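You operate a simulated robot arm through the tools that you are given. There is no shell and no other tool.

You are at the controls of a simulated robot arm. One attempt, no reset.

Task
Unlock the green case, take out the blue tape and shut the lid.
Fine: lay the tape on the rack top beside it; leave both catches open.

It is judged by the outcome, as a careful person would: the job done as asked, and still so three seconds after it is handed in. It fails if anything else is knocked over, pushed out of place, dropped, spilled or broken. Lids that push on must go on centred and level and be pressed home; caps that screw on are set level and turned clockwise until they are tight.

Robot
A 7-joint arm with a three-finger gripper, fixed in place. Base frame: the origin is on the floor under the middle of its stand, x ahead of it, y to its left, z up; the work surface is at about z = 934. Units: mm, degrees, N and s.
It reaches about 1342 mm from its shoulder. Its first joint turns from -166.0 to 166.0 degrees. Payload 2.69 kg.
The tool frame sits at the grasp point between the pads (the TCP): z along the fingers, y along the line on which they close. The tips reach 30 mm beyond it. The gripper opens to 128 mm; its body begins 117 mm behind the TCP.
Orientation is that of the tool frame in the base frame, as a unit quaternion [w, x, y, z]. With the fingers straight down and closing along the base's y, the tool's x points along the base's -x, its y along +y and its z along -z.

Tools
- The arm moves only by the tool arm_command. Its argument "targets" is a list of rows, each an object (a shift or turn left out is 0, a gripper value left out holds the last) with "translation": the shift along the tool's x, y, z in units of 20 mm (1.0 is 20 mm), a list of three; "turn": the turn, a rotation vector about the tool's x, y, z in units of 8 degrees (1.0 is 8 degrees), a list of three; "gripper": the gripper command, from -1 (fully open) to 1 (shut), values between in proportion. In form: [{"translation": [tx, ty, tz], "turn": [wx, wy, wz], "gripper": gripper}, ...]. A call has 1 to 20 rows; each row shifts and turns the commanded pose from where the row before left it, along the tool's axes as they then stand. A call with a number of a shift or a turn outside -1 to 1 is refused whole. Rows are played at 5 a second. More than 50 mm and 8.6 degrees between two rows, or a gripper value outside its range, and nothing of the call is played. A pose out of reach is approached as far as the arm can. The call stops where the force on the tool passes 40 N (or 10 N more than at its start, if that is more) or the arm is blocked; 0.2 s more then pass. Each finger travels about 127 mm/s and halts on what it meets, pressing with about 26 N; the grip force reading is that of the motor and also rises with nothing between the fingers. The clock runs only during rows and for 0.2 s after the last one: add rows that do not move to give the fingers time. The reply holds the time, the measured pose of the TCP, the force on the tool along the base axes, the opening and the grip force, in the units named above and with some noise, with the torque about the TCP (base axes, N m) and any sound that the robot's microphone picked up, and new pictures: "views" is both (left out), scene, wrist or none.
- Cameras (640 x 400 px; columns grow to the right, rows downward): "scene" is fixed at [57.4, -505.4, 1565]; the picture's right is [0.70, -0.72, 0.00], its down [-0.42, -0.40, -0.81] and it looks along [0.58, 0.57, -0.58] (base axes); focal length 346 px, centre (320, 200). "wrist" rides on the gripper at [58, 54, -131] in the tool frame; the picture's right is [-0.68, 0.74, 0.00], its down [-0.62, -0.57, -0.55] and it looks along [-0.40, -0.37, 0.84] (tool axes); focal length 234 px, centre (320, 200). There is no depth. A picture from a camera that has moved, and an enlarged one, comes with that camera's place and axes in the base frame and with its lens. The place of the scene camera against the robot may be out by one fixed shift of up to 12 mm in any direction.
- move_column(by): moves the trunk up (or, below 0, down) by that many mm; the arm rides with it, the base frame stays. It gives what a move gives, with no picture.
- inspect(camera, box): a new picture of the part [left, top, right, bottom] of that camera's present view, enlarged. The clock stands still meanwhile.
- close_job(): hands the job in; it is judged then, once.

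Places have to be worked out from the pictures, the camera data and where the tool is seen. Open the gripper and draw the arm clear of the work before you hand the job in, unless the task says otherwise.

The tools are called after ">>>" as name(argument=value, ...) on one line, values as JSON. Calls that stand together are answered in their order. arm_command: Moves the arm, as the interface text tells. Its arguments: {"type":"object","properties":{"targets":{"type":"array","items":{"type":"object","properties":{"translation":{"type":"array","items":{"type":"number"}},"turn":{"type":"array","items":{"type":"number"}},"gripper":{"type":"number"}}}},"views":{"type":"string","enum":["both","scene","wrist","none"]}},"required":["targets"]} The other tools are called the same way: move_column (by) moves the trunk up or down; inspect (camera, box) takes an enlarged picture of a part of a camera's view; close_job () hands the job in.

At the start:

```text
t: 0.0
ee_pos: [750.8, 148.8, 1304.4]
ee_rot: [0.0, -0.001, 1.0, 0.0]
wrist_force: [-0.1, -0.7, 1.0]
torque: [0.07, 0.0, 0.02]
gripper_width: 128.2
grip_force: 0.0
trunk travel left (down, up): [-150.0, 200.0]
```

scene: 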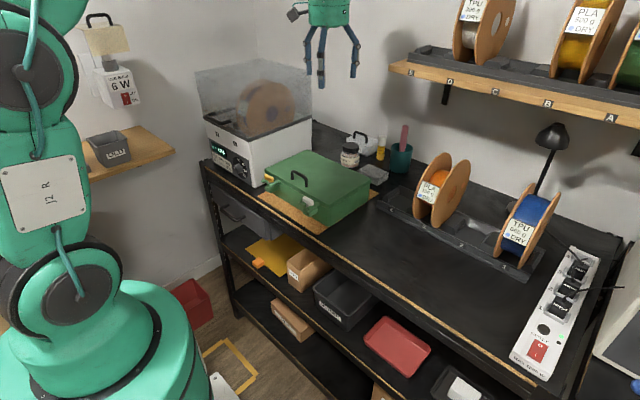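
wrist: 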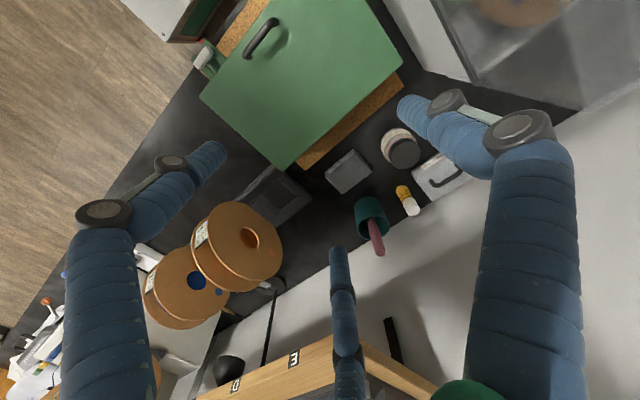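

I start by looking closer at the green case in both camera views.

>>> inspect(camera="scene", box=[200, 110, 440, 260])

>>> inspect(camera="scene", box=[250, 150, 346, 210])

>>> inspect(camera="wrist", box=[160, 0, 480, 200])

```text
2.67 times, centred on (320, 185) of scene
camera zoom: at [57.4, -505.4, 1565.0], right [0.7, -0.72, 0.0], down [-0.42, -0.4, -0.81], along [0.58, 0.57, -0.58], focal length 923 px, centre (320, 240)
```

zoom: 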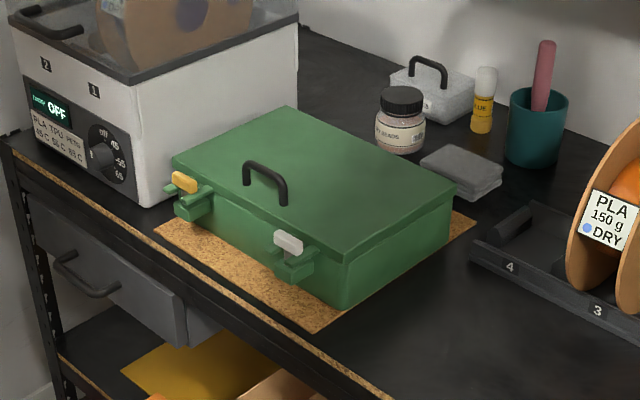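

```text
6.67 times, centred on (298, 180) of scene
camera zoom: at [57.4, -505.4, 1565.0], right [0.7, -0.72, 0.0], down [-0.42, -0.4, -0.81], along [0.58, 0.57, -0.58], focal length 2308 px, centre (467, 333)
```

zoom: 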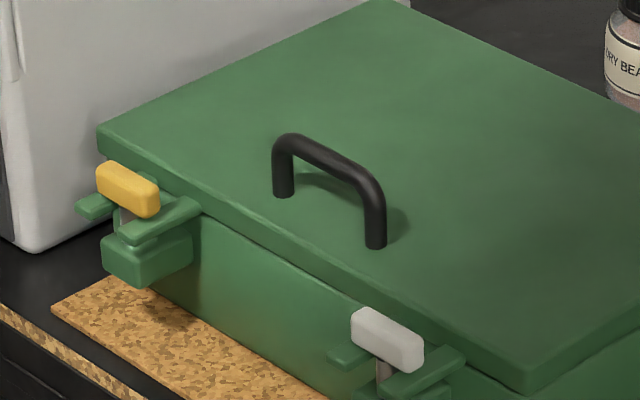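

```text
2.00 times, centred on (320, 100) of wrist
camera zoom: at [690.9, 201.8, 1434.8], right [0.68, 0.74, 0.0], down [0.62, -0.57, 0.55], along [0.4, -0.37, -0.84], focal length 468 px, centre (320, 400)
```

zoom: 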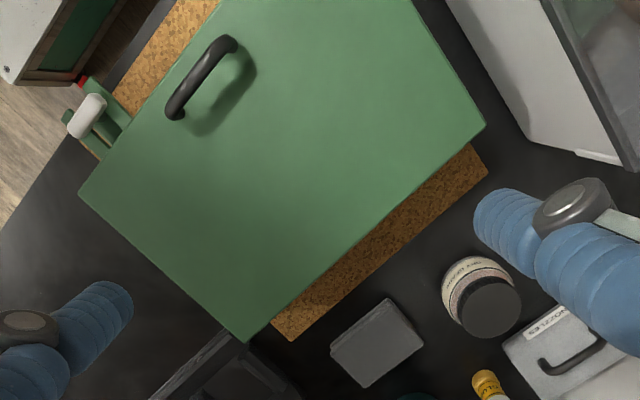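

The case sits aligned with the base axes: lid roughly x 605–789, y 11–283, top near z 1020. The handle is around (627, 148), and two T-shaped catches are on the front near (580, 63) and (580, 230). I'll bring the wrist camera closer to see how the catches work.

>>> arm_command(targets=[{"translation": [0.95, -0.43, 0.85], "gripper": -1}, {"translation": [0.95, -0.43, 0.85]}, {"translation": [0.95, -0.43, 0.85]}, {"translation": [0.95, -0.43, 0.85]}, {"translation": [0.95, -0.43, 0.85]}, {"translation": [0.95, -0.43, 0.85]}, {"translation": [0.95, -0.43, 0.85]}, {"translation": [0.95, -0.43, 0.85]}, {"translation": [0.95, -0.43, 0.85]}, {"translation": [0.95, -0.43, 0.85]}, {}])

```text
t: 2.4
ee_pos: [559.4, 62.2, 1134.8]
ee_rot: [0.0, 0.0, 1.0, 0.0]
wrist_force: [-0.5, 0.3, -0.4]
torque: [0.01, -0.02, 0.04]
gripper_width: 127.9
grip_force: 0.2
trunk travel left (down, up): [-150.0, 200.0]
camera wrist: at [500.5, 115.8, 1265.3], right [0.68, 0.74, 0.0], down [0.62, -0.57, 0.55], along [0.4, -0.37, -0.84], focal length 234 px, centre (320, 200)
```

scene: 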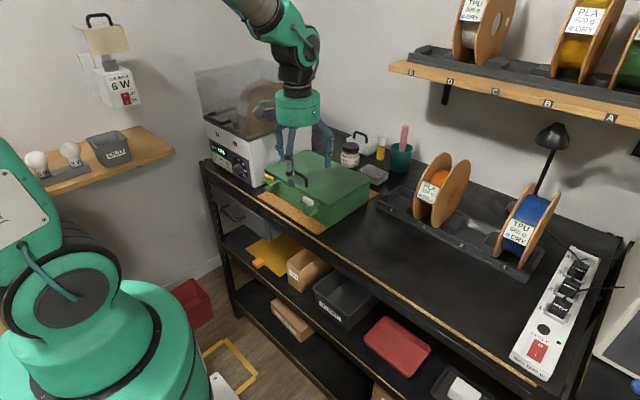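
wrist: 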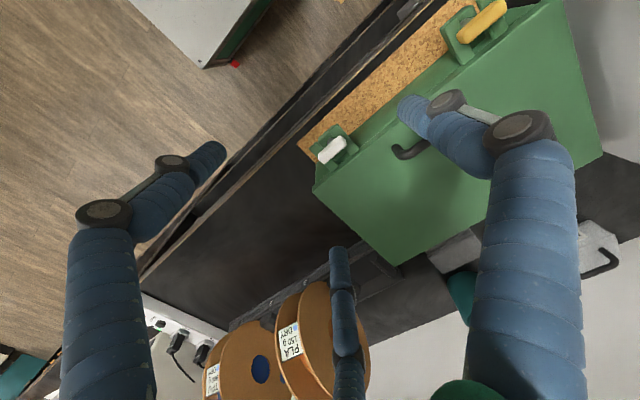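

>>> inspect(camera="wrist", box=[280, 110, 400, 185])

>>> inspect(camera="wrist", box=[420, 0, 540, 75])

>>> inspect(camera="scene", box=[260, 165, 324, 205])

```text
5.33 times, centred on (340, 148) of wrist
camera zoom: at [500.5, 115.8, 1265.3], right [0.68, 0.74, 0.0], down [0.62, -0.57, 0.55], along [0.4, -0.37, -0.84], focal length 1249 px, centre (213, 480)
```

zoom: 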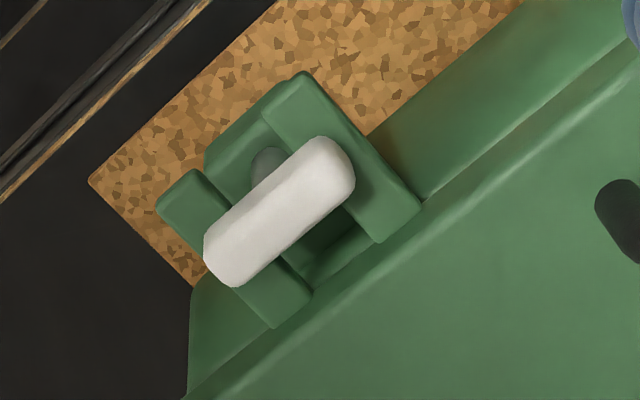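

```text
5.33 times, centred on (480, 38) of wrist
camera zoom: at [500.5, 115.8, 1265.3], right [0.68, 0.74, 0.0], down [0.62, -0.57, 0.55], along [0.4, -0.37, -0.84], focal length 1249 px, centre (-533, 1067)
```

zoom: 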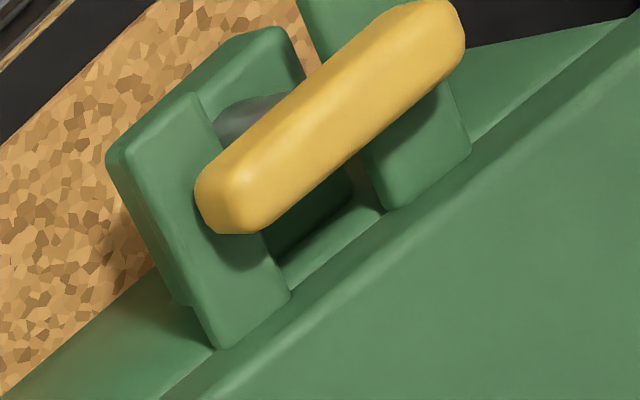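

```text
10.00 times, centred on (292, 185) of scene
camera zoom: at [57.4, -505.4, 1565.0], right [0.7, -0.72, 0.0], down [-0.42, -0.4, -0.81], along [0.58, 0.57, -0.58], focal length 3461 px, centre (600, 350)
```

zoom: 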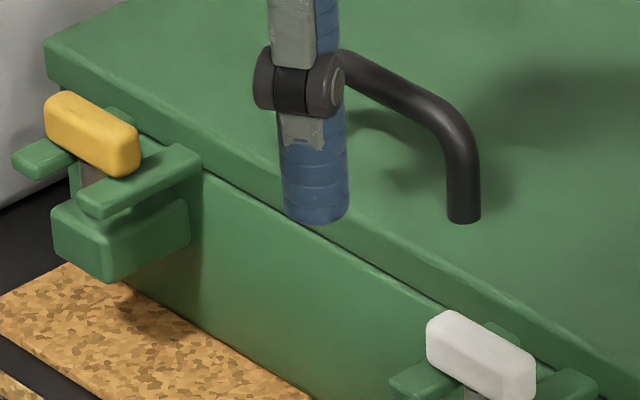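

The catches look like T-bars on a shank in a forked lug on the lid. I need to know whether they swing or quarter-turn, so I zoom tighter.

>>> inspect(camera="wrist", box=[312, 120, 360, 150])

>>> inspect(camera="wrist", box=[440, 0, 504, 40])

>>> inspect(camera="scene", box=[256, 168, 288, 188])

>>> inspect(camera="scene", box=[294, 190, 326, 210])

```text
13.33 times, centred on (336, 135) of wrist
camera zoom: at [500.5, 115.8, 1265.3], right [0.68, 0.74, 0.0], down [0.62, -0.57, 0.55], along [0.4, -0.37, -0.84], focal length 3122 px, centre (107, 1067)
```

zoom: 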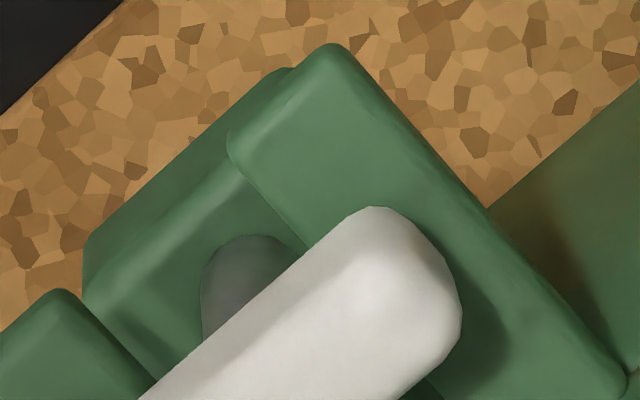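

```text
10.00 times, centred on (472, 20) of wrist
camera zoom: at [500.5, 115.8, 1265.3], right [0.68, 0.74, 0.0], down [0.62, -0.57, 0.55], along [0.4, -0.37, -0.84], focal length 2342 px, centre (-1200, 2000)
```

zoom: 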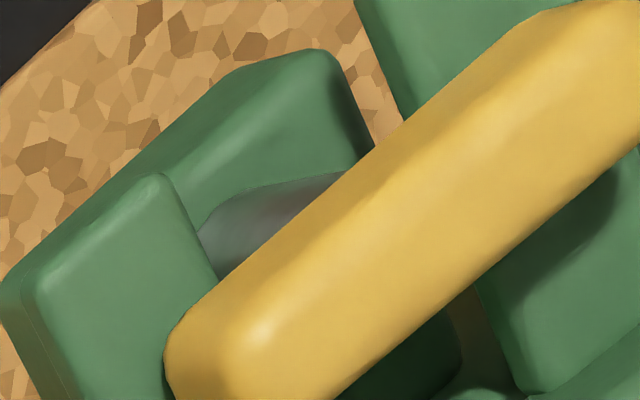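

```text
16.00 times, centred on (272, 178) of scene
camera zoom: at [57.4, -505.4, 1565.0], right [0.7, -0.72, 0.0], down [-0.42, -0.4, -0.81], along [0.58, 0.57, -0.58], focal length 5538 px, centre (1088, 552)
```

zoom: 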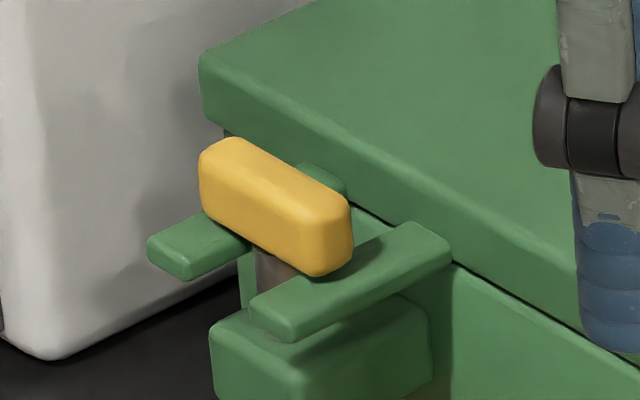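

```text
16.00 times, centred on (310, 200) of scene
camera zoom: at [57.4, -505.4, 1565.0], right [0.7, -0.72, 0.0], down [-0.42, -0.4, -0.81], along [0.58, 0.57, -0.58], focal length 5538 px, centre (480, 200)
```

zoom: 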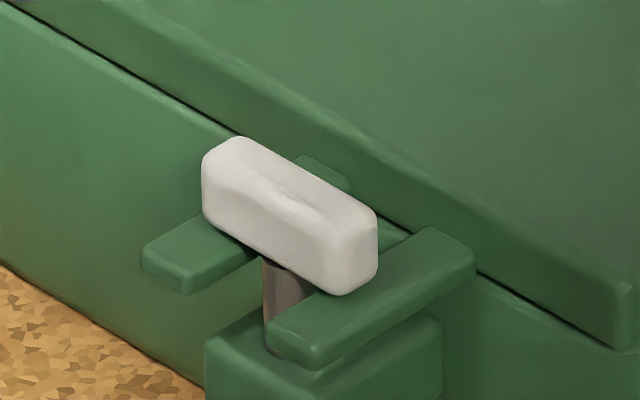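

The shank is round and vertical, rising from a solid block, and there is clearance behind the bar. That suggests a quarter-turn T-bar that lines up with the slot. First I need to learn how the three fingers close, so I shut the gripper here in free air and look.

>>> arm_command(targets=[{"gripper": 0.3}, {}, {}, {}], views="wrist")

>>> arm_command(targets=[{"gripper": 1}, {}, {}, {}], views="both")

```text
t: 3.4
ee_pos: [559.8, 63.1, 1132.9]
ee_rot: [0.0, 0.0, 1.0, 0.0]
wrist_force: [-0.2, -0.1, -0.4]
torque: [-0.04, 0.0, 0.03]
gripper_width: 44.4
grip_force: 0.1
trunk travel left (down, up): [-150.0, 200.0]
camera wrist: at [500.8, 116.0, 1265.3], right [0.68, 0.74, 0.0], down [0.62, -0.57, 0.55], along [0.4, -0.37, -0.84], focal length 234 px, centre (320, 200)
```

wrist: 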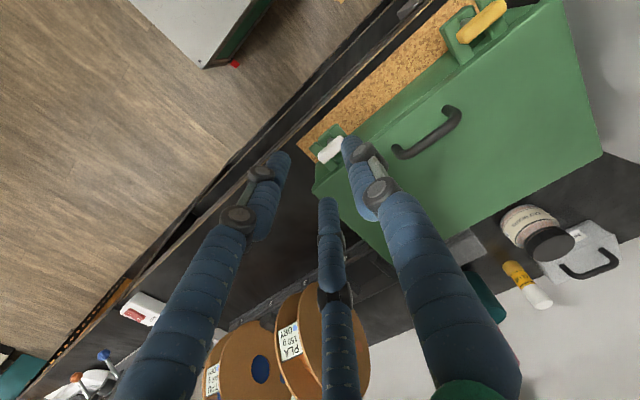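

```text
t: 4.4
ee_pos: [559.0, 62.5, 1133.1]
ee_rot: [-0.001, 0.0, 1.0, 0.0]
wrist_force: [0.6, -0.4, 0.3]
torque: [0.01, 0.01, -0.03]
gripper_width: 2.3
grip_force: 26.2
trunk travel left (down, up): [-150.0, 200.0]
camera wrist: at [500.8, 116.0, 1265.3], right [0.68, 0.74, 0.0], down [0.62, -0.57, 0.55], along [0.4, -0.37, -0.84], focal length 234 px, centre (320, 200)
```

scene: 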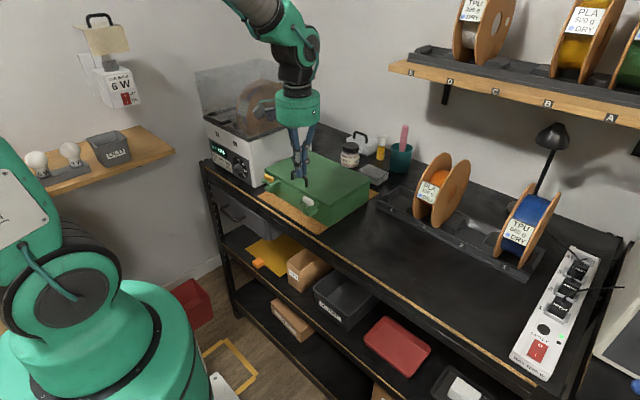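
wrist: 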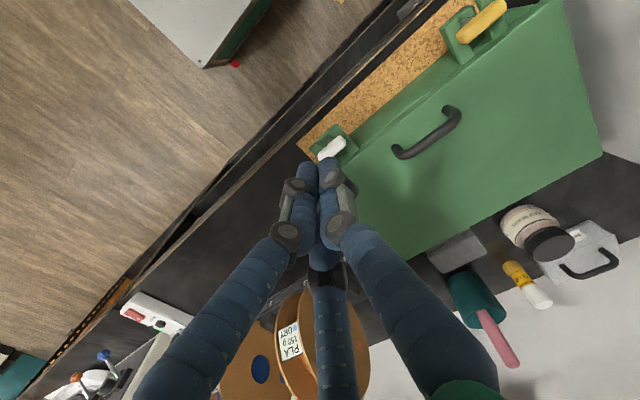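

>>> inspect(camera="wrist", box=[240, 130, 400, 230])

>>> inspect(camera="scene", box=[264, 80, 344, 210])

```text
4.00 times, centred on (320, 180) of wrist
camera zoom: at [500.8, 116.0, 1265.3], right [0.68, 0.74, 0.0], down [0.62, -0.57, 0.55], along [0.4, -0.37, -0.84], focal length 937 px, centre (320, 280)
```

zoom: 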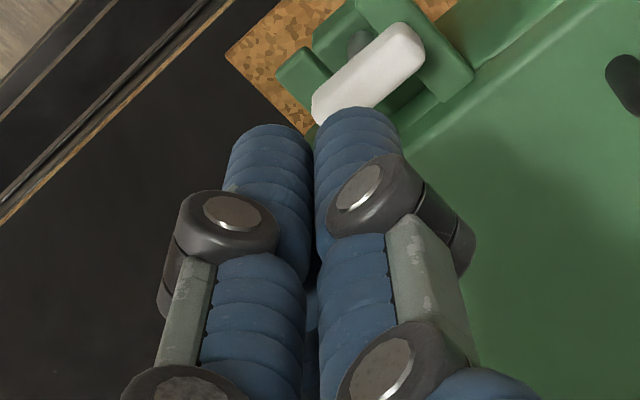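

```text
3.08 times, centred on (304, 145) of scene
camera zoom: at [57.4, -505.4, 1565.0], right [0.7, -0.72, 0.0], down [-0.42, -0.4, -0.81], along [0.58, 0.57, -0.58], focal length 1065 px, centre (369, 369)
```

zoom: 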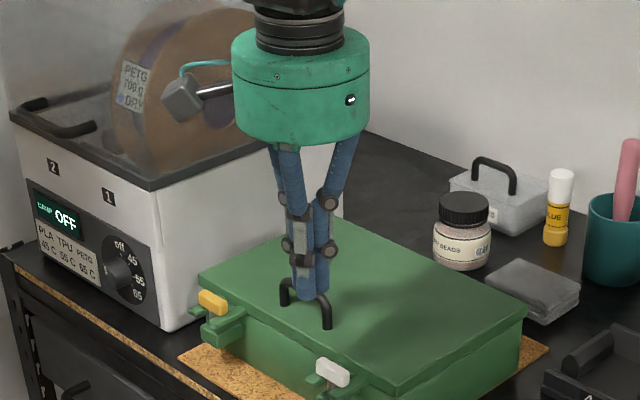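

The gripper is a centric three-finger one: tool +y against the two fingers at ±x, −y. Each finger is about 15 mm thick. I'll tilt the tool 45° for a more frontal, level view of the white catch to read its heights and gaps.

>>> arm_command(targets=[{"turn": [0, -0.94, 0]}, {"turn": [0, -0.94, 0]}, {"turn": [0, -0.94, 0]}, {"turn": [0, -0.94, 0]}, {"turn": [0, -0.94, 0]}, {"turn": [0, -0.925, 0]}, {"translation": [0.97, -0.53, 0.28]}, {"translation": [0.97, -0.53, 0.28]}, {"translation": [0.97, -0.53, 0.28]}, {}])

```text
t: 6.6
ee_pos: [529.8, 31.0, 1080.3]
ee_rot: [0.384, 0.0, 0.924, 0.0]
wrist_force: [0.0, -0.2, 1.0]
torque: [-0.01, -0.06, -0.01]
gripper_width: 2.3
grip_force: 25.8
trunk travel left (down, up): [-150.0, 200.0]
camera wrist: at [395.4, 84.0, 1132.6], right [0.48, 0.74, 0.48], down [0.05, -0.57, 0.82], along [0.88, -0.37, -0.3], focal length 234 px, centre (320, 200)
```

scene: 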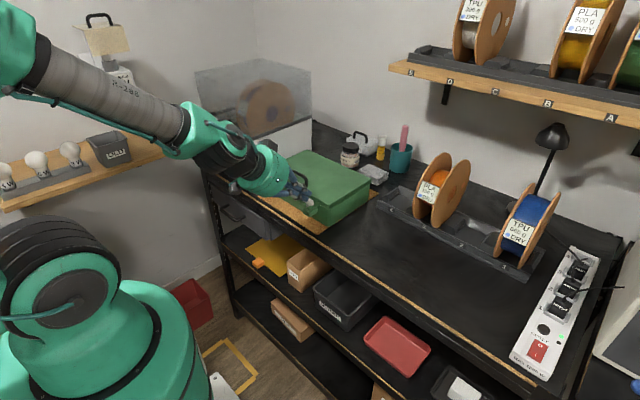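
wrist: 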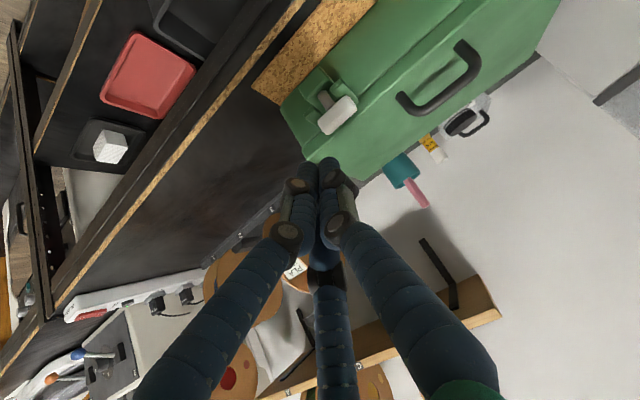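

>>> inspect(camera="wrist", box=[288, 50, 384, 110])

>>> inspect(camera="wrist", box=[308, 70, 356, 140])

```text
6.67 times, centred on (336, 80) of wrist
camera zoom: at [395.4, 84.0, 1132.6], right [0.48, 0.74, 0.48], down [0.05, -0.57, 0.82], along [0.88, -0.37, -0.3], focal length 1561 px, centre (213, 1000)
```

zoom: 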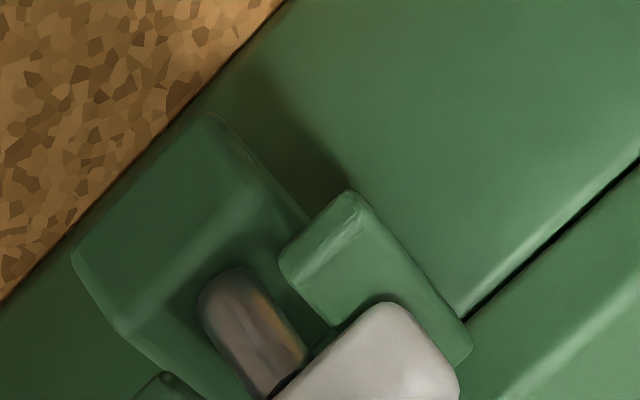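

```text
5.71 times, centred on (332, 105) of wrist
camera zoom: at [395.4, 84.0, 1132.6], right [0.48, 0.74, 0.48], down [0.05, -0.57, 0.82], along [0.88, -0.37, -0.3], focal length 1338 px, centre (251, 743)
```

zoom: 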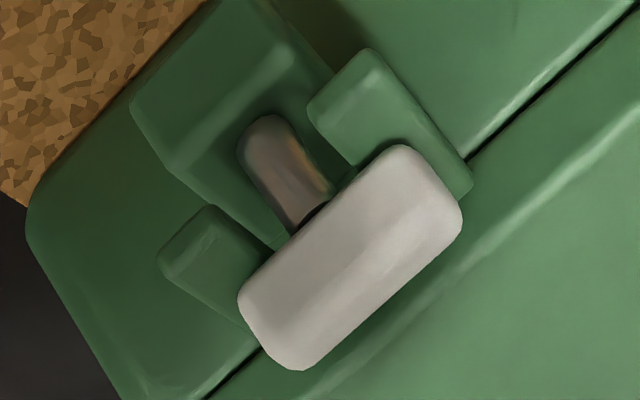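

The shank is plainly round, so these are quarter-turn catches. Bar centre is about (579, 62.5, 1016), roughly 9×35×10 mm and long along y. I'll check the lid edge and gap, and view the yellow catch.

>>> inspect(camera="wrist", box=[330, 40, 426, 100])

>>> inspect(camera="wrist", box=[240, 0, 560, 200])

```text
6.67 times, centred on (378, 70) of wrist
camera zoom: at [395.4, 84.0, 1132.6], right [0.48, 0.74, 0.48], down [0.05, -0.57, 0.82], along [0.88, -0.37, -0.3], focal length 1561 px, centre (-67, 1067)
```

zoom: 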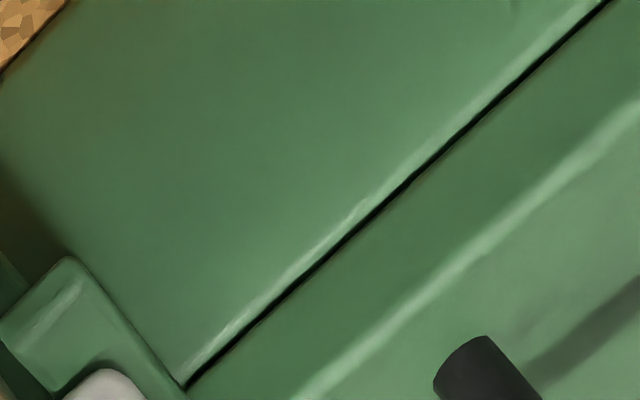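

```text
2.00 times, centred on (400, 100) of wrist
camera zoom: at [395.4, 84.0, 1132.6], right [0.48, 0.74, 0.48], down [0.05, -0.57, 0.82], along [0.88, -0.37, -0.3], focal length 468 px, centre (160, 400)
```

zoom: 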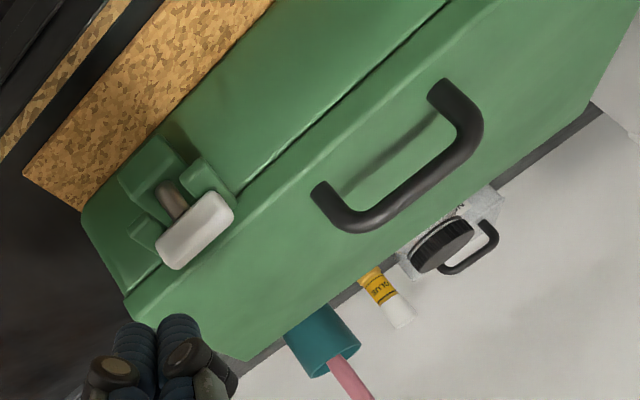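

Lid top is at about z 1016 with its front face near x 603, prong tops near 1007 and bar top near 1021, so there is roughly 20 mm between bar and lid. I'll straighten the tool and yaw it so finger B (tool +y) faces the lid, set the opening to about 24 mm, and hover over the white catch.

>>> arm_command(targets=[{"translation": [0, 0, -0.5], "turn": [0, 0.9375, 0], "gripper": 0.62}, {"translation": [0, 0, -0.5], "turn": [0, 0.9375, 0]}, {"turn": [0, 0.9375, 0]}, {"turn": [0, 0.9375, 0]}, {"turn": [0, 0.9375, 0]}, {"turn": [0, 0.9375, 0]}, {"turn": [0, 0, 0.9375]}, {"turn": [0, 0, 0.9375]}, {"turn": [0, 0, 0.9375]}, {"turn": [0, 0, 0.9375]}, {"turn": [0, 0, 0.9375]}, {"turn": [0, 0, 0.9375]}, {"turn": [0, 0, 0.9375]}, {"turn": [0, 0, 0.9375]}, {"turn": [0, 0, 0.9375]}, {"turn": [0, 0, 0.9375]}, {"turn": [0, 0, 0.9375]}, {"turn": [0, 0, 0.9375]}, {}])

```text
t: 10.6
ee_pos: [516.8, 30.8, 1095.6]
ee_rot: [-0.001, 0.708, 0.707, -0.001]
wrist_force: [0.1, 0.4, 0.2]
torque: [0.01, 0.01, 0.0]
gripper_width: 24.2
grip_force: 0.1
trunk travel left (down, up): [-150.0, 200.0]
camera wrist: at [570.5, 88.6, 1226.9], right [0.74, -0.68, 0.0], down [-0.57, -0.61, 0.55], along [-0.37, -0.4, -0.84], focal length 234 px, centre (320, 200)
```

scene: 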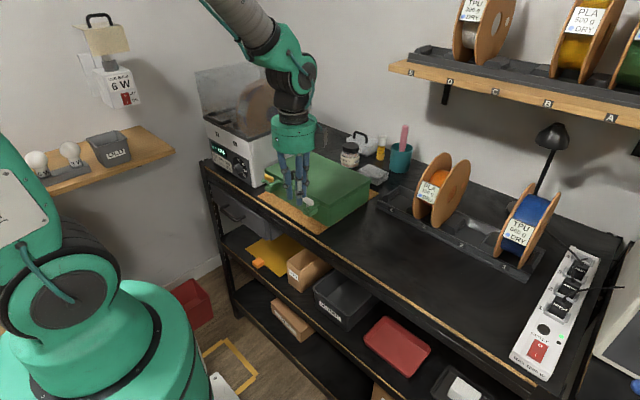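
wrist: 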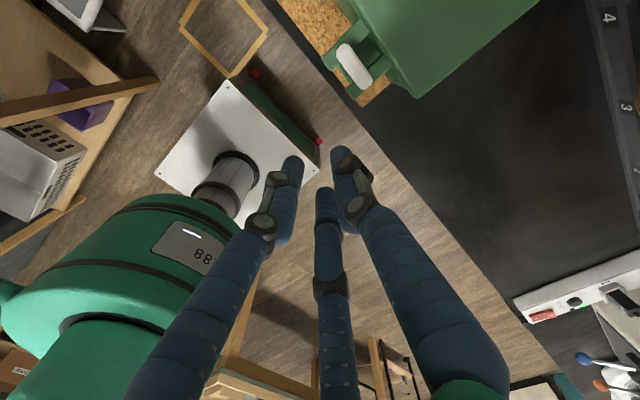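

>>> inspect(camera="wrist", box=[310, 30, 406, 90])

```text
6.67 times, centred on (358, 60) of wrist
camera zoom: at [570.5, 88.6, 1226.9], right [0.74, -0.68, 0.0], down [-0.57, -0.61, 0.55], along [-0.37, -0.4, -0.84], focal length 1561 px, centre (67, 1133)
```

zoom: 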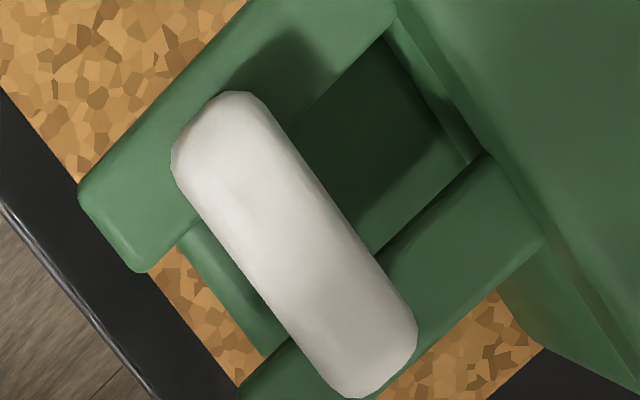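

Top-down view of the white catch: bar centre about (581, 62), slot and prongs clear, gap to the lid about 17 mm. I'll use finger B as a round peg, with the opening near 44 mm so A and C stay out in front, and push the bar's −y end from the front. First I hover with tips above the bar to check alignment.

>>> arm_command(targets=[{"translation": [0.455, 0.4125, 0.0], "gripper": 0.3}, {"translation": [0.455, 0.4125, 0.4]}, {"translation": [0, 0, 0.7]}, {"translation": [0, 0, 0.7]}, {}])

```text
t: 11.8
ee_pos: [533.6, 48.9, 1060.3]
ee_rot: [0.0, 0.708, 0.707, 0.0]
wrist_force: [-0.2, -0.4, -0.4]
torque: [-0.01, 0.02, 0.0]
gripper_width: 44.7
grip_force: 0.1
trunk travel left (down, up): [-150.0, 200.0]
camera wrist: at [587.3, 107.3, 1190.3], right [0.74, -0.68, 0.0], down [-0.57, -0.62, 0.55], along [-0.37, -0.4, -0.84], focal length 234 px, centre (320, 200)
```

scene: 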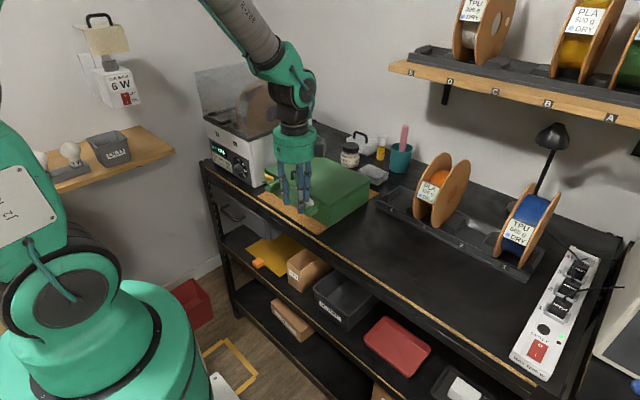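
wrist: 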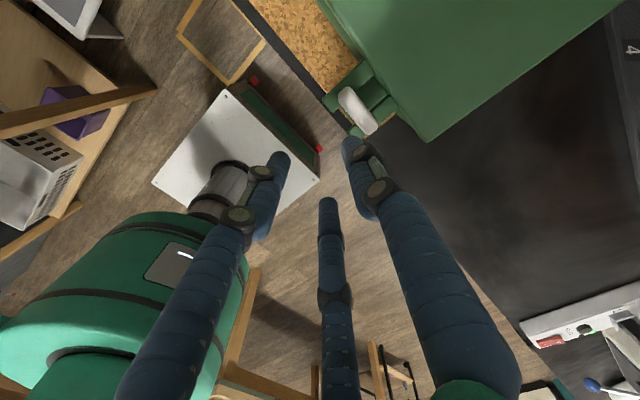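

>>> inspect(camera="wrist", box=[310, 70, 422, 180])

>>> inspect(camera="scene", box=[270, 170, 334, 222])

```text
3.64 times, centred on (366, 125) of wrist
camera zoom: at [587.3, 107.3, 1190.3], right [0.74, -0.68, 0.0], down [-0.57, -0.62, 0.55], along [-0.37, -0.4, -0.84], focal length 852 px, centre (153, 473)
```

zoom: 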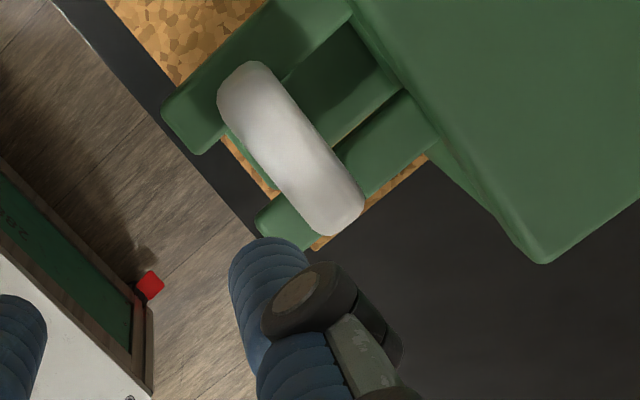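

```text
7.69 times, centred on (302, 196) of scene
camera zoom: at [57.4, -505.4, 1565.0], right [0.7, -0.72, 0.0], down [-0.42, -0.4, -0.81], along [0.58, 0.57, -0.58], focal length 2663 px, centre (458, 231)
```

zoom: 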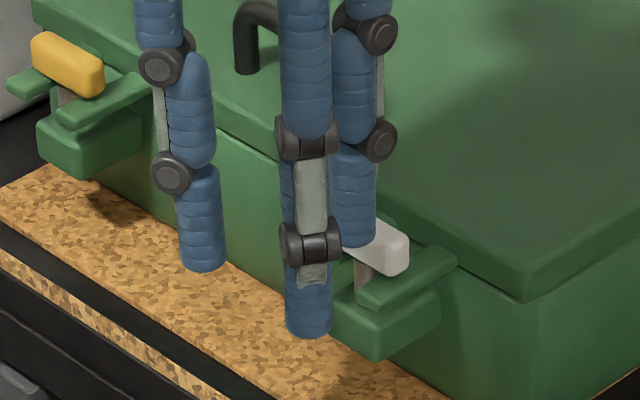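

Bar centre measures (581.5, 62) again and B's tip sits just ahead of its −y end. I'll lower until the tips are at about z 1012, above the prongs, and nudge the bar gently to see whether it turns this way (counter-clockwise from above).

>>> arm_command(targets=[{"translation": [0, 0, 0.5]}, {"translation": [0, 0, 0.41]}, {"translation": [0, 0.12, 0]}, {"translation": [0, 0.12, 0]}, {}], views="none")

>>> arm_command(targets=[{"translation": [-0.05, 0.06, 0]}, {"translation": [-0.05, 0.06, 0]}, {}], views="wrist")

```text
t: 13.0
ee_pos: [538.4, 49.0, 1041.5]
ee_rot: [0.001, 0.707, 0.707, 0.0]
wrist_force: [-1.2, 0.3, -0.6]
torque: [0.01, 0.04, 0.01]
gripper_width: 44.4
grip_force: 0.0
trunk travel left (down, up): [-150.0, 200.0]
```

```text
t: 13.8
ee_pos: [540.4, 47.0, 1040.9]
ee_rot: [0.0, 0.707, 0.707, 0.0]
wrist_force: [-1.7, 0.1, -0.2]
torque: [-0.02, 0.01, -0.01]
gripper_width: 44.9
grip_force: 0.1
trunk travel left (down, up): [-150.0, 200.0]
camera wrist: at [593.9, 105.0, 1172.3], right [0.74, -0.68, 0.0], down [-0.57, -0.62, 0.55], along [-0.37, -0.4, -0.84], focal length 234 px, centre (320, 200)
```

wrist: 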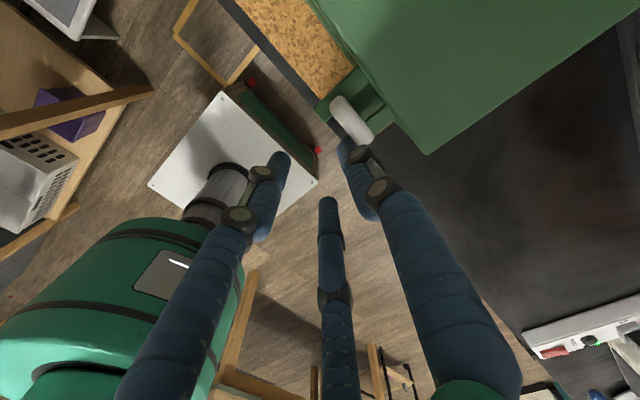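

>>> inspect(camera="wrist", box=[310, 70, 422, 180])

```text
3.64 times, centred on (366, 125) of wrist
camera zoom: at [593.9, 105.0, 1172.3], right [0.74, -0.68, 0.0], down [-0.57, -0.62, 0.55], along [-0.37, -0.4, -0.84], focal length 852 px, centre (153, 473)
```

zoom: 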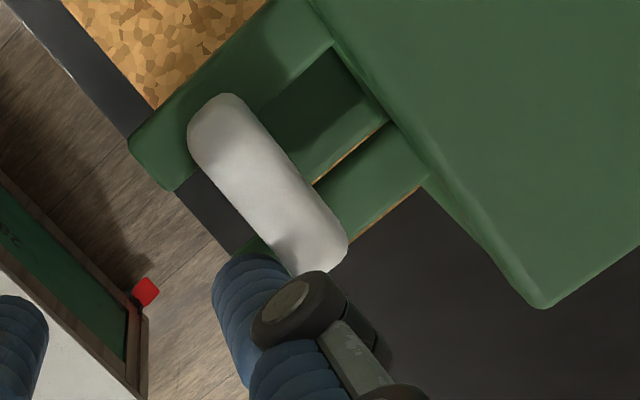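

The force is only about 1.7 N and the bar may have started turning. I continue along the arc in small steps.

>>> arm_command(targets=[{"translation": [-0.045, 0.065, 0]}, {"translation": [-0.045, 0.065, 0]}, {"translation": [-0.03, 0.075, 0]}, {"translation": [-0.03, 0.075, 0]}, {}], views="wrist")

>>> inspect(camera="wrist", box=[310, 70, 422, 180])

```text
t: 15.0
ee_pos: [544.7, 44.3, 1042.0]
ee_rot: [0.001, 0.707, 0.707, 0.0]
wrist_force: [-1.1, 0.2, 0.6]
torque: [0.0, 0.03, 0.03]
gripper_width: 46.3
grip_force: 0.1
trunk travel left (down, up): [-150.0, 200.0]
camera wrist: at [599.6, 102.1, 1172.5], right [0.74, -0.68, 0.0], down [-0.57, -0.62, 0.55], along [-0.37, -0.4, -0.84], focal length 234 px, centre (320, 200)
```

wrist: 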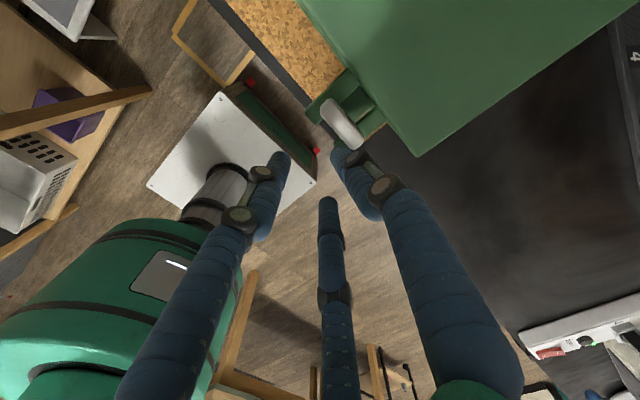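

```text
3.64 times, centred on (366, 125) of wrist
camera zoom: at [599.6, 102.1, 1172.5], right [0.74, -0.68, 0.0], down [-0.57, -0.62, 0.55], along [-0.37, -0.4, -0.84], focal length 852 px, centre (153, 473)
```

zoom: 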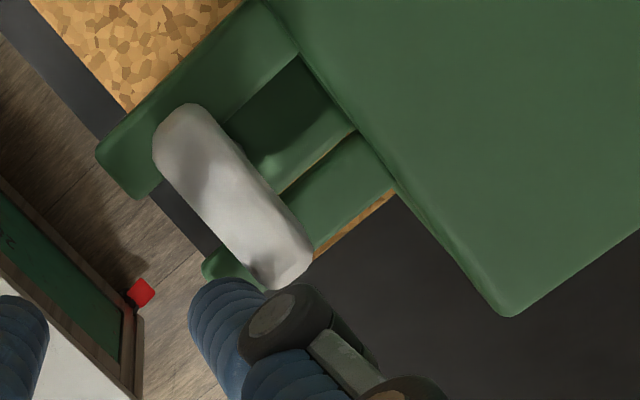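

B did not turn the bar. The image shows the finger itself gave way along its sliding direction, so pushing along tool y is no good. I'll back off, rise and yaw another 90° so B pushes sideways (tool x), where it should be stiff.

>>> arm_command(targets=[{"translation": [0, -1, 0]}, {"translation": [0, -0.5, -0.5]}, {"translation": [0, 0, -1], "gripper": 0.4}, {"turn": [0, 0, 0.9375]}, {"turn": [0, 0, 0.9375]}, {"turn": [0, 0, 0.9375]}, {"turn": [0, 0, 0.9375]}, {"turn": [0, 0, 0.9375]}, {"turn": [0, 0, 0.9375]}, {"turn": [0, 0, 0.9375]}, {"turn": [0, 0, 0.9375]}, {"turn": [0, 0, 0.9375]}, {"turn": [0, 0, 0.9375]}, {"turn": [0, 0, 0.9375]}, {"turn": [0, 0, 0.9375]}, {}])

```text
t: 18.4
ee_pos: [512.2, 29.8, 1061.4]
ee_rot: [-0.015, 0.998, 0.066, 0.001]
wrist_force: [-0.8, -0.3, 0.8]
torque: [0.0, -0.1, 0.02]
gripper_width: 38.3
grip_force: 0.1
out of reach, approached as far as the arm can: row 14, 15
trunk travel left (down, up): [-150.0, 200.0]
camera wrist: at [577.1, -20.4, 1190.6], right [-0.58, -0.82, -0.03], down [-0.68, 0.46, 0.56], along [-0.45, 0.34, -0.83], focal length 234 px, centre (320, 200)
```

scene: 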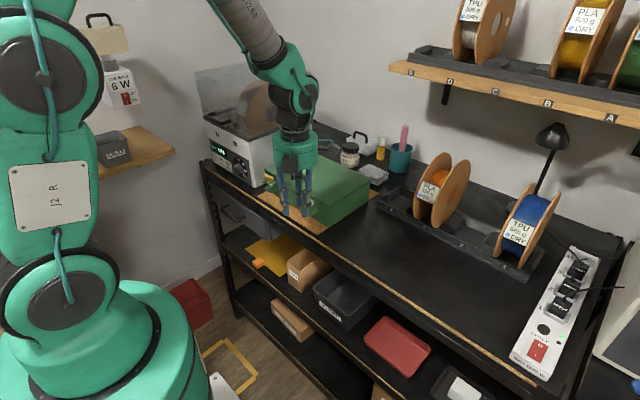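
wrist: 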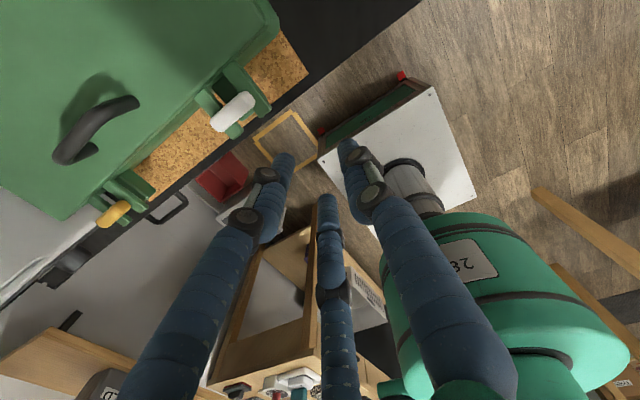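

Yaw stops near 172°, so by the gripper's symmetry I'll use finger C as the sideways peg instead: tool yaw about 60° at the start, ending near −30°. I rotate back by 120°.

>>> arm_command(targets=[{"turn": [0, 0, -0.9375]}, {"turn": [0, 0, -0.9375]}, {"turn": [0, 0, -0.9375]}, {"turn": [0, 0, -0.9375]}, {"turn": [0, 0, -0.9375]}, {"turn": [0, 0, -0.9375]}, {"turn": [0, 0, -0.9375]}, {"turn": [0, 0, -0.9375]}, {"turn": [0, 0, -0.9375]}, {"turn": [0, 0, -0.9375]}, {"turn": [0, 0, -0.9375]}, {"turn": [0, 0, -0.9375]}, {"turn": [0, 0, -0.9375]}, {"turn": [0, 0, -0.9375]}, {"turn": [0, 0, -0.9375]}, {"turn": [0, 0, -0.9375]}, {}], views="wrist")

```text
t: 22.0
ee_pos: [513.5, 29.6, 1061.0]
ee_rot: [-0.006, 0.442, 0.897, 0.014]
wrist_force: [-1.2, 0.7, 0.0]
torque: [0.01, 0.04, -0.01]
gripper_width: 38.4
grip_force: 0.1
trunk travel left (down, up): [-150.0, 200.0]
camera wrist: at [521.0, 104.3, 1194.0], right [1.0, -0.09, 0.0], down [-0.07, -0.85, 0.52], along [-0.05, -0.52, -0.85], focal length 234 px, centre (320, 200)
```

wrist: 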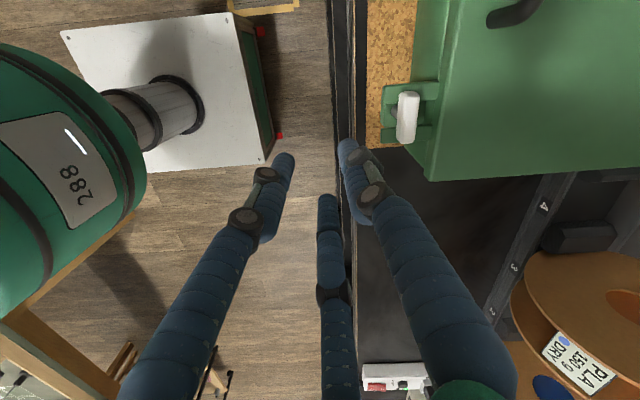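

>>> arm_command(targets=[{"turn": [0.142, -0.166, 0.93]}, {"translation": [0.2, 0.815, 0]}, {"translation": [0.2, 0.815, 0]}, {"translation": [0.2, 0.815, 0]}, {"translation": [0.2, 0.815, 0]}, {}])

>>> inspect(camera="wrist", box=[272, 90, 416, 210])

```text
t: 23.4
ee_pos: [561.7, 78.1, 1061.2]
ee_rot: [-0.002, 0.499, 0.867, -0.002]
wrist_force: [-0.1, 0.2, 0.5]
torque: [-0.03, -0.02, -0.03]
gripper_width: 38.2
grip_force: 0.1
trunk travel left (down, up): [-150.0, 200.0]
camera wrist: at [579.8, 153.8, 1191.7], right [0.98, -0.22, 0.0], down [-0.18, -0.82, 0.55], along [-0.12, -0.54, -0.84], focal length 234 px, centre (320, 200)
```

scene: 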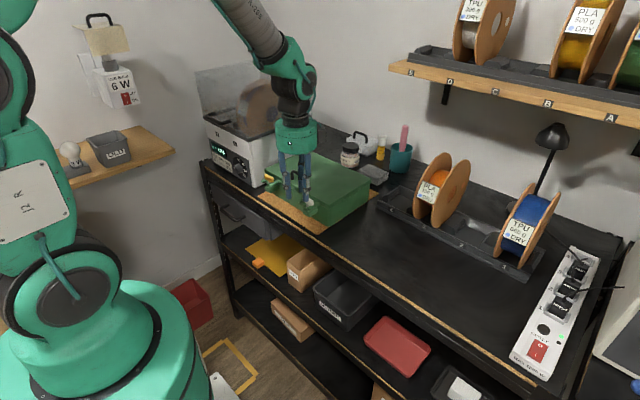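
wrist: 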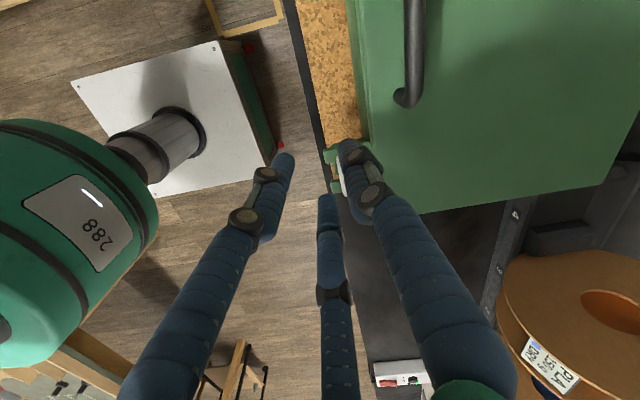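

```text
3.33 times, centred on (344, 150) of wrist
camera zoom: at [579.8, 153.8, 1191.7], right [0.98, -0.22, 0.0], down [-0.18, -0.82, 0.55], along [-0.12, -0.54, -0.84], focal length 781 px, centre (240, 367)
```

zoom: 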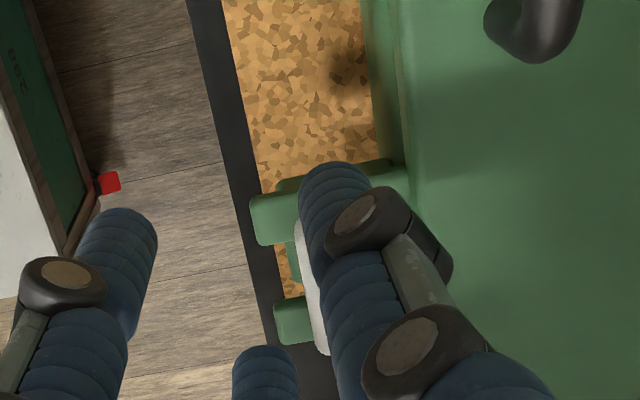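

C's tip is just ahead of the bar's −y half, and B is clear past the +y end. I lower the tips to about z 1012, bring C up to the bar face, then rotate the tool about the shank axis in small steps.

>>> arm_command(targets=[{"translation": [0, 0, 0.5]}, {"translation": [0, 0, 0.46]}, {"translation": [-0.075, 0.13, 0]}, {"translation": [-0.075, 0.13, 0]}, {}], views="none")

>>> arm_command(targets=[{"translation": [-0.0326, -0.1335, 0], "turn": [0, 0, -0.9375]}, {"translation": [-0.0326, -0.1335, 0], "turn": [0, 0, -0.9375]}, {"translation": [-0.0326, -0.1335, 0], "turn": [0, 0, -0.9375]}, {}], views="wrist")

>>> inspect(camera="wrist", box=[272, 90, 416, 210])

```text
t: 24.6
ee_pos: [567.8, 77.1, 1041.1]
ee_rot: [-0.002, 0.499, 0.866, -0.001]
wrist_force: [-6.3, -0.2, -1.4]
torque: [0.02, 0.14, -0.19]
gripper_width: 38.2
grip_force: 0.1
trunk travel left (down, up): [-150.0, 200.0]
```

```text
t: 25.6
ee_pos: [563.0, 69.5, 1040.7]
ee_rot: [-0.003, 0.32, 0.947, 0.0]
wrist_force: [-10.0, -2.9, 0.2]
torque: [-0.08, 0.17, -0.24]
gripper_width: 37.3
grip_force: 0.0
trunk travel left (down, up): [-150.0, 200.0]
camera wrist: at [549.2, 146.9, 1172.2], right [0.98, 0.17, 0.0], down [0.15, -0.82, 0.55], along [0.09, -0.54, -0.84], focal length 234 px, centre (320, 200)
```

wrist: 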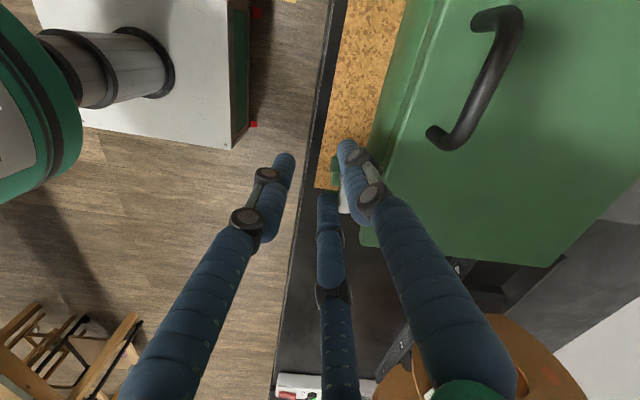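

```text
3.33 times, centred on (344, 150) of wrist
camera zoom: at [549.2, 146.9, 1172.2], right [0.98, 0.17, 0.0], down [0.15, -0.82, 0.55], along [0.09, -0.54, -0.84], focal length 781 px, centre (240, 367)
```

zoom: 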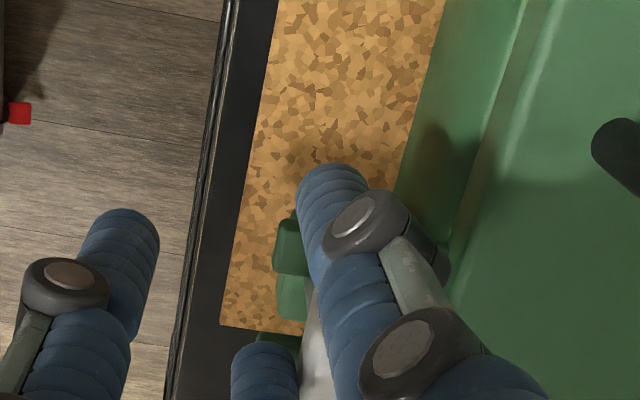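

There's about 10 N on C now. I check from the scene camera whether the bar has turned or the case moved.

>>> inspect(camera="scene", box=[250, 150, 346, 210])

>>> inspect(camera="wrist", box=[312, 165, 372, 215])

>>> inspect(camera="scene", box=[288, 180, 336, 210])

```text
6.67 times, centred on (298, 180) of scene
camera zoom: at [57.4, -505.4, 1565.0], right [0.7, -0.72, 0.0], down [-0.42, -0.4, -0.81], along [0.58, 0.57, -0.58], focal length 2308 px, centre (467, 333)
```

zoom: 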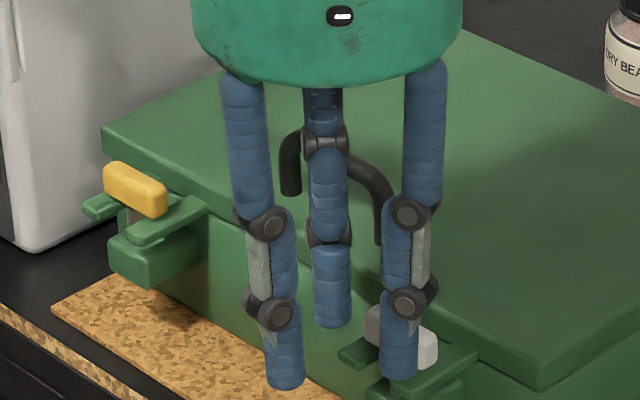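

```text
8.00 times, centred on (342, 190) of wrist
camera zoom: at [549.2, 146.9, 1172.2], right [0.98, 0.17, 0.0], down [0.15, -0.82, 0.55], along [0.09, -0.54, -0.84], focal length 1873 px, centre (144, 280)
```

zoom: 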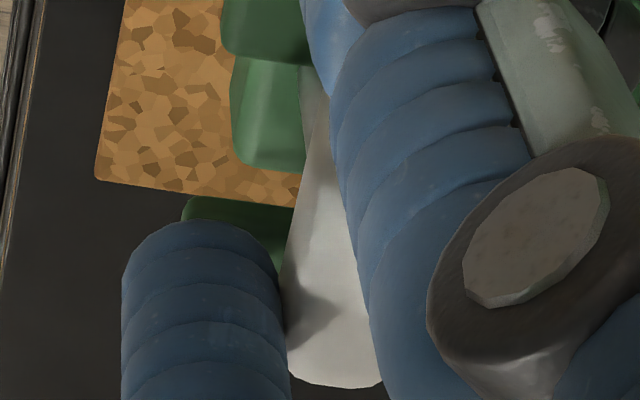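

```text
13.33 times, centred on (312, 195) of scene
camera zoom: at [57.4, -505.4, 1565.0], right [0.7, -0.72, 0.0], down [-0.42, -0.4, -0.81], along [0.58, 0.57, -0.58], focal length 4615 px, centre (427, 267)
```

zoom: 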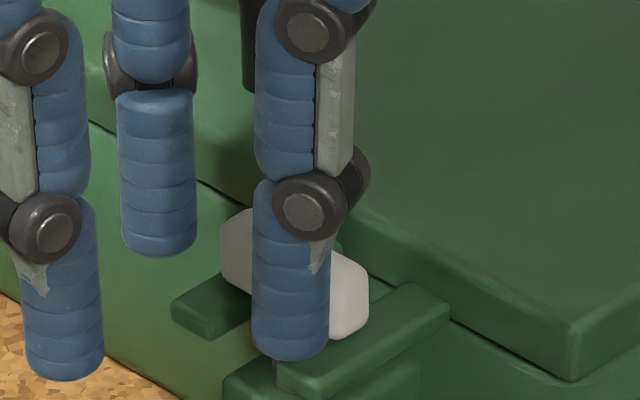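

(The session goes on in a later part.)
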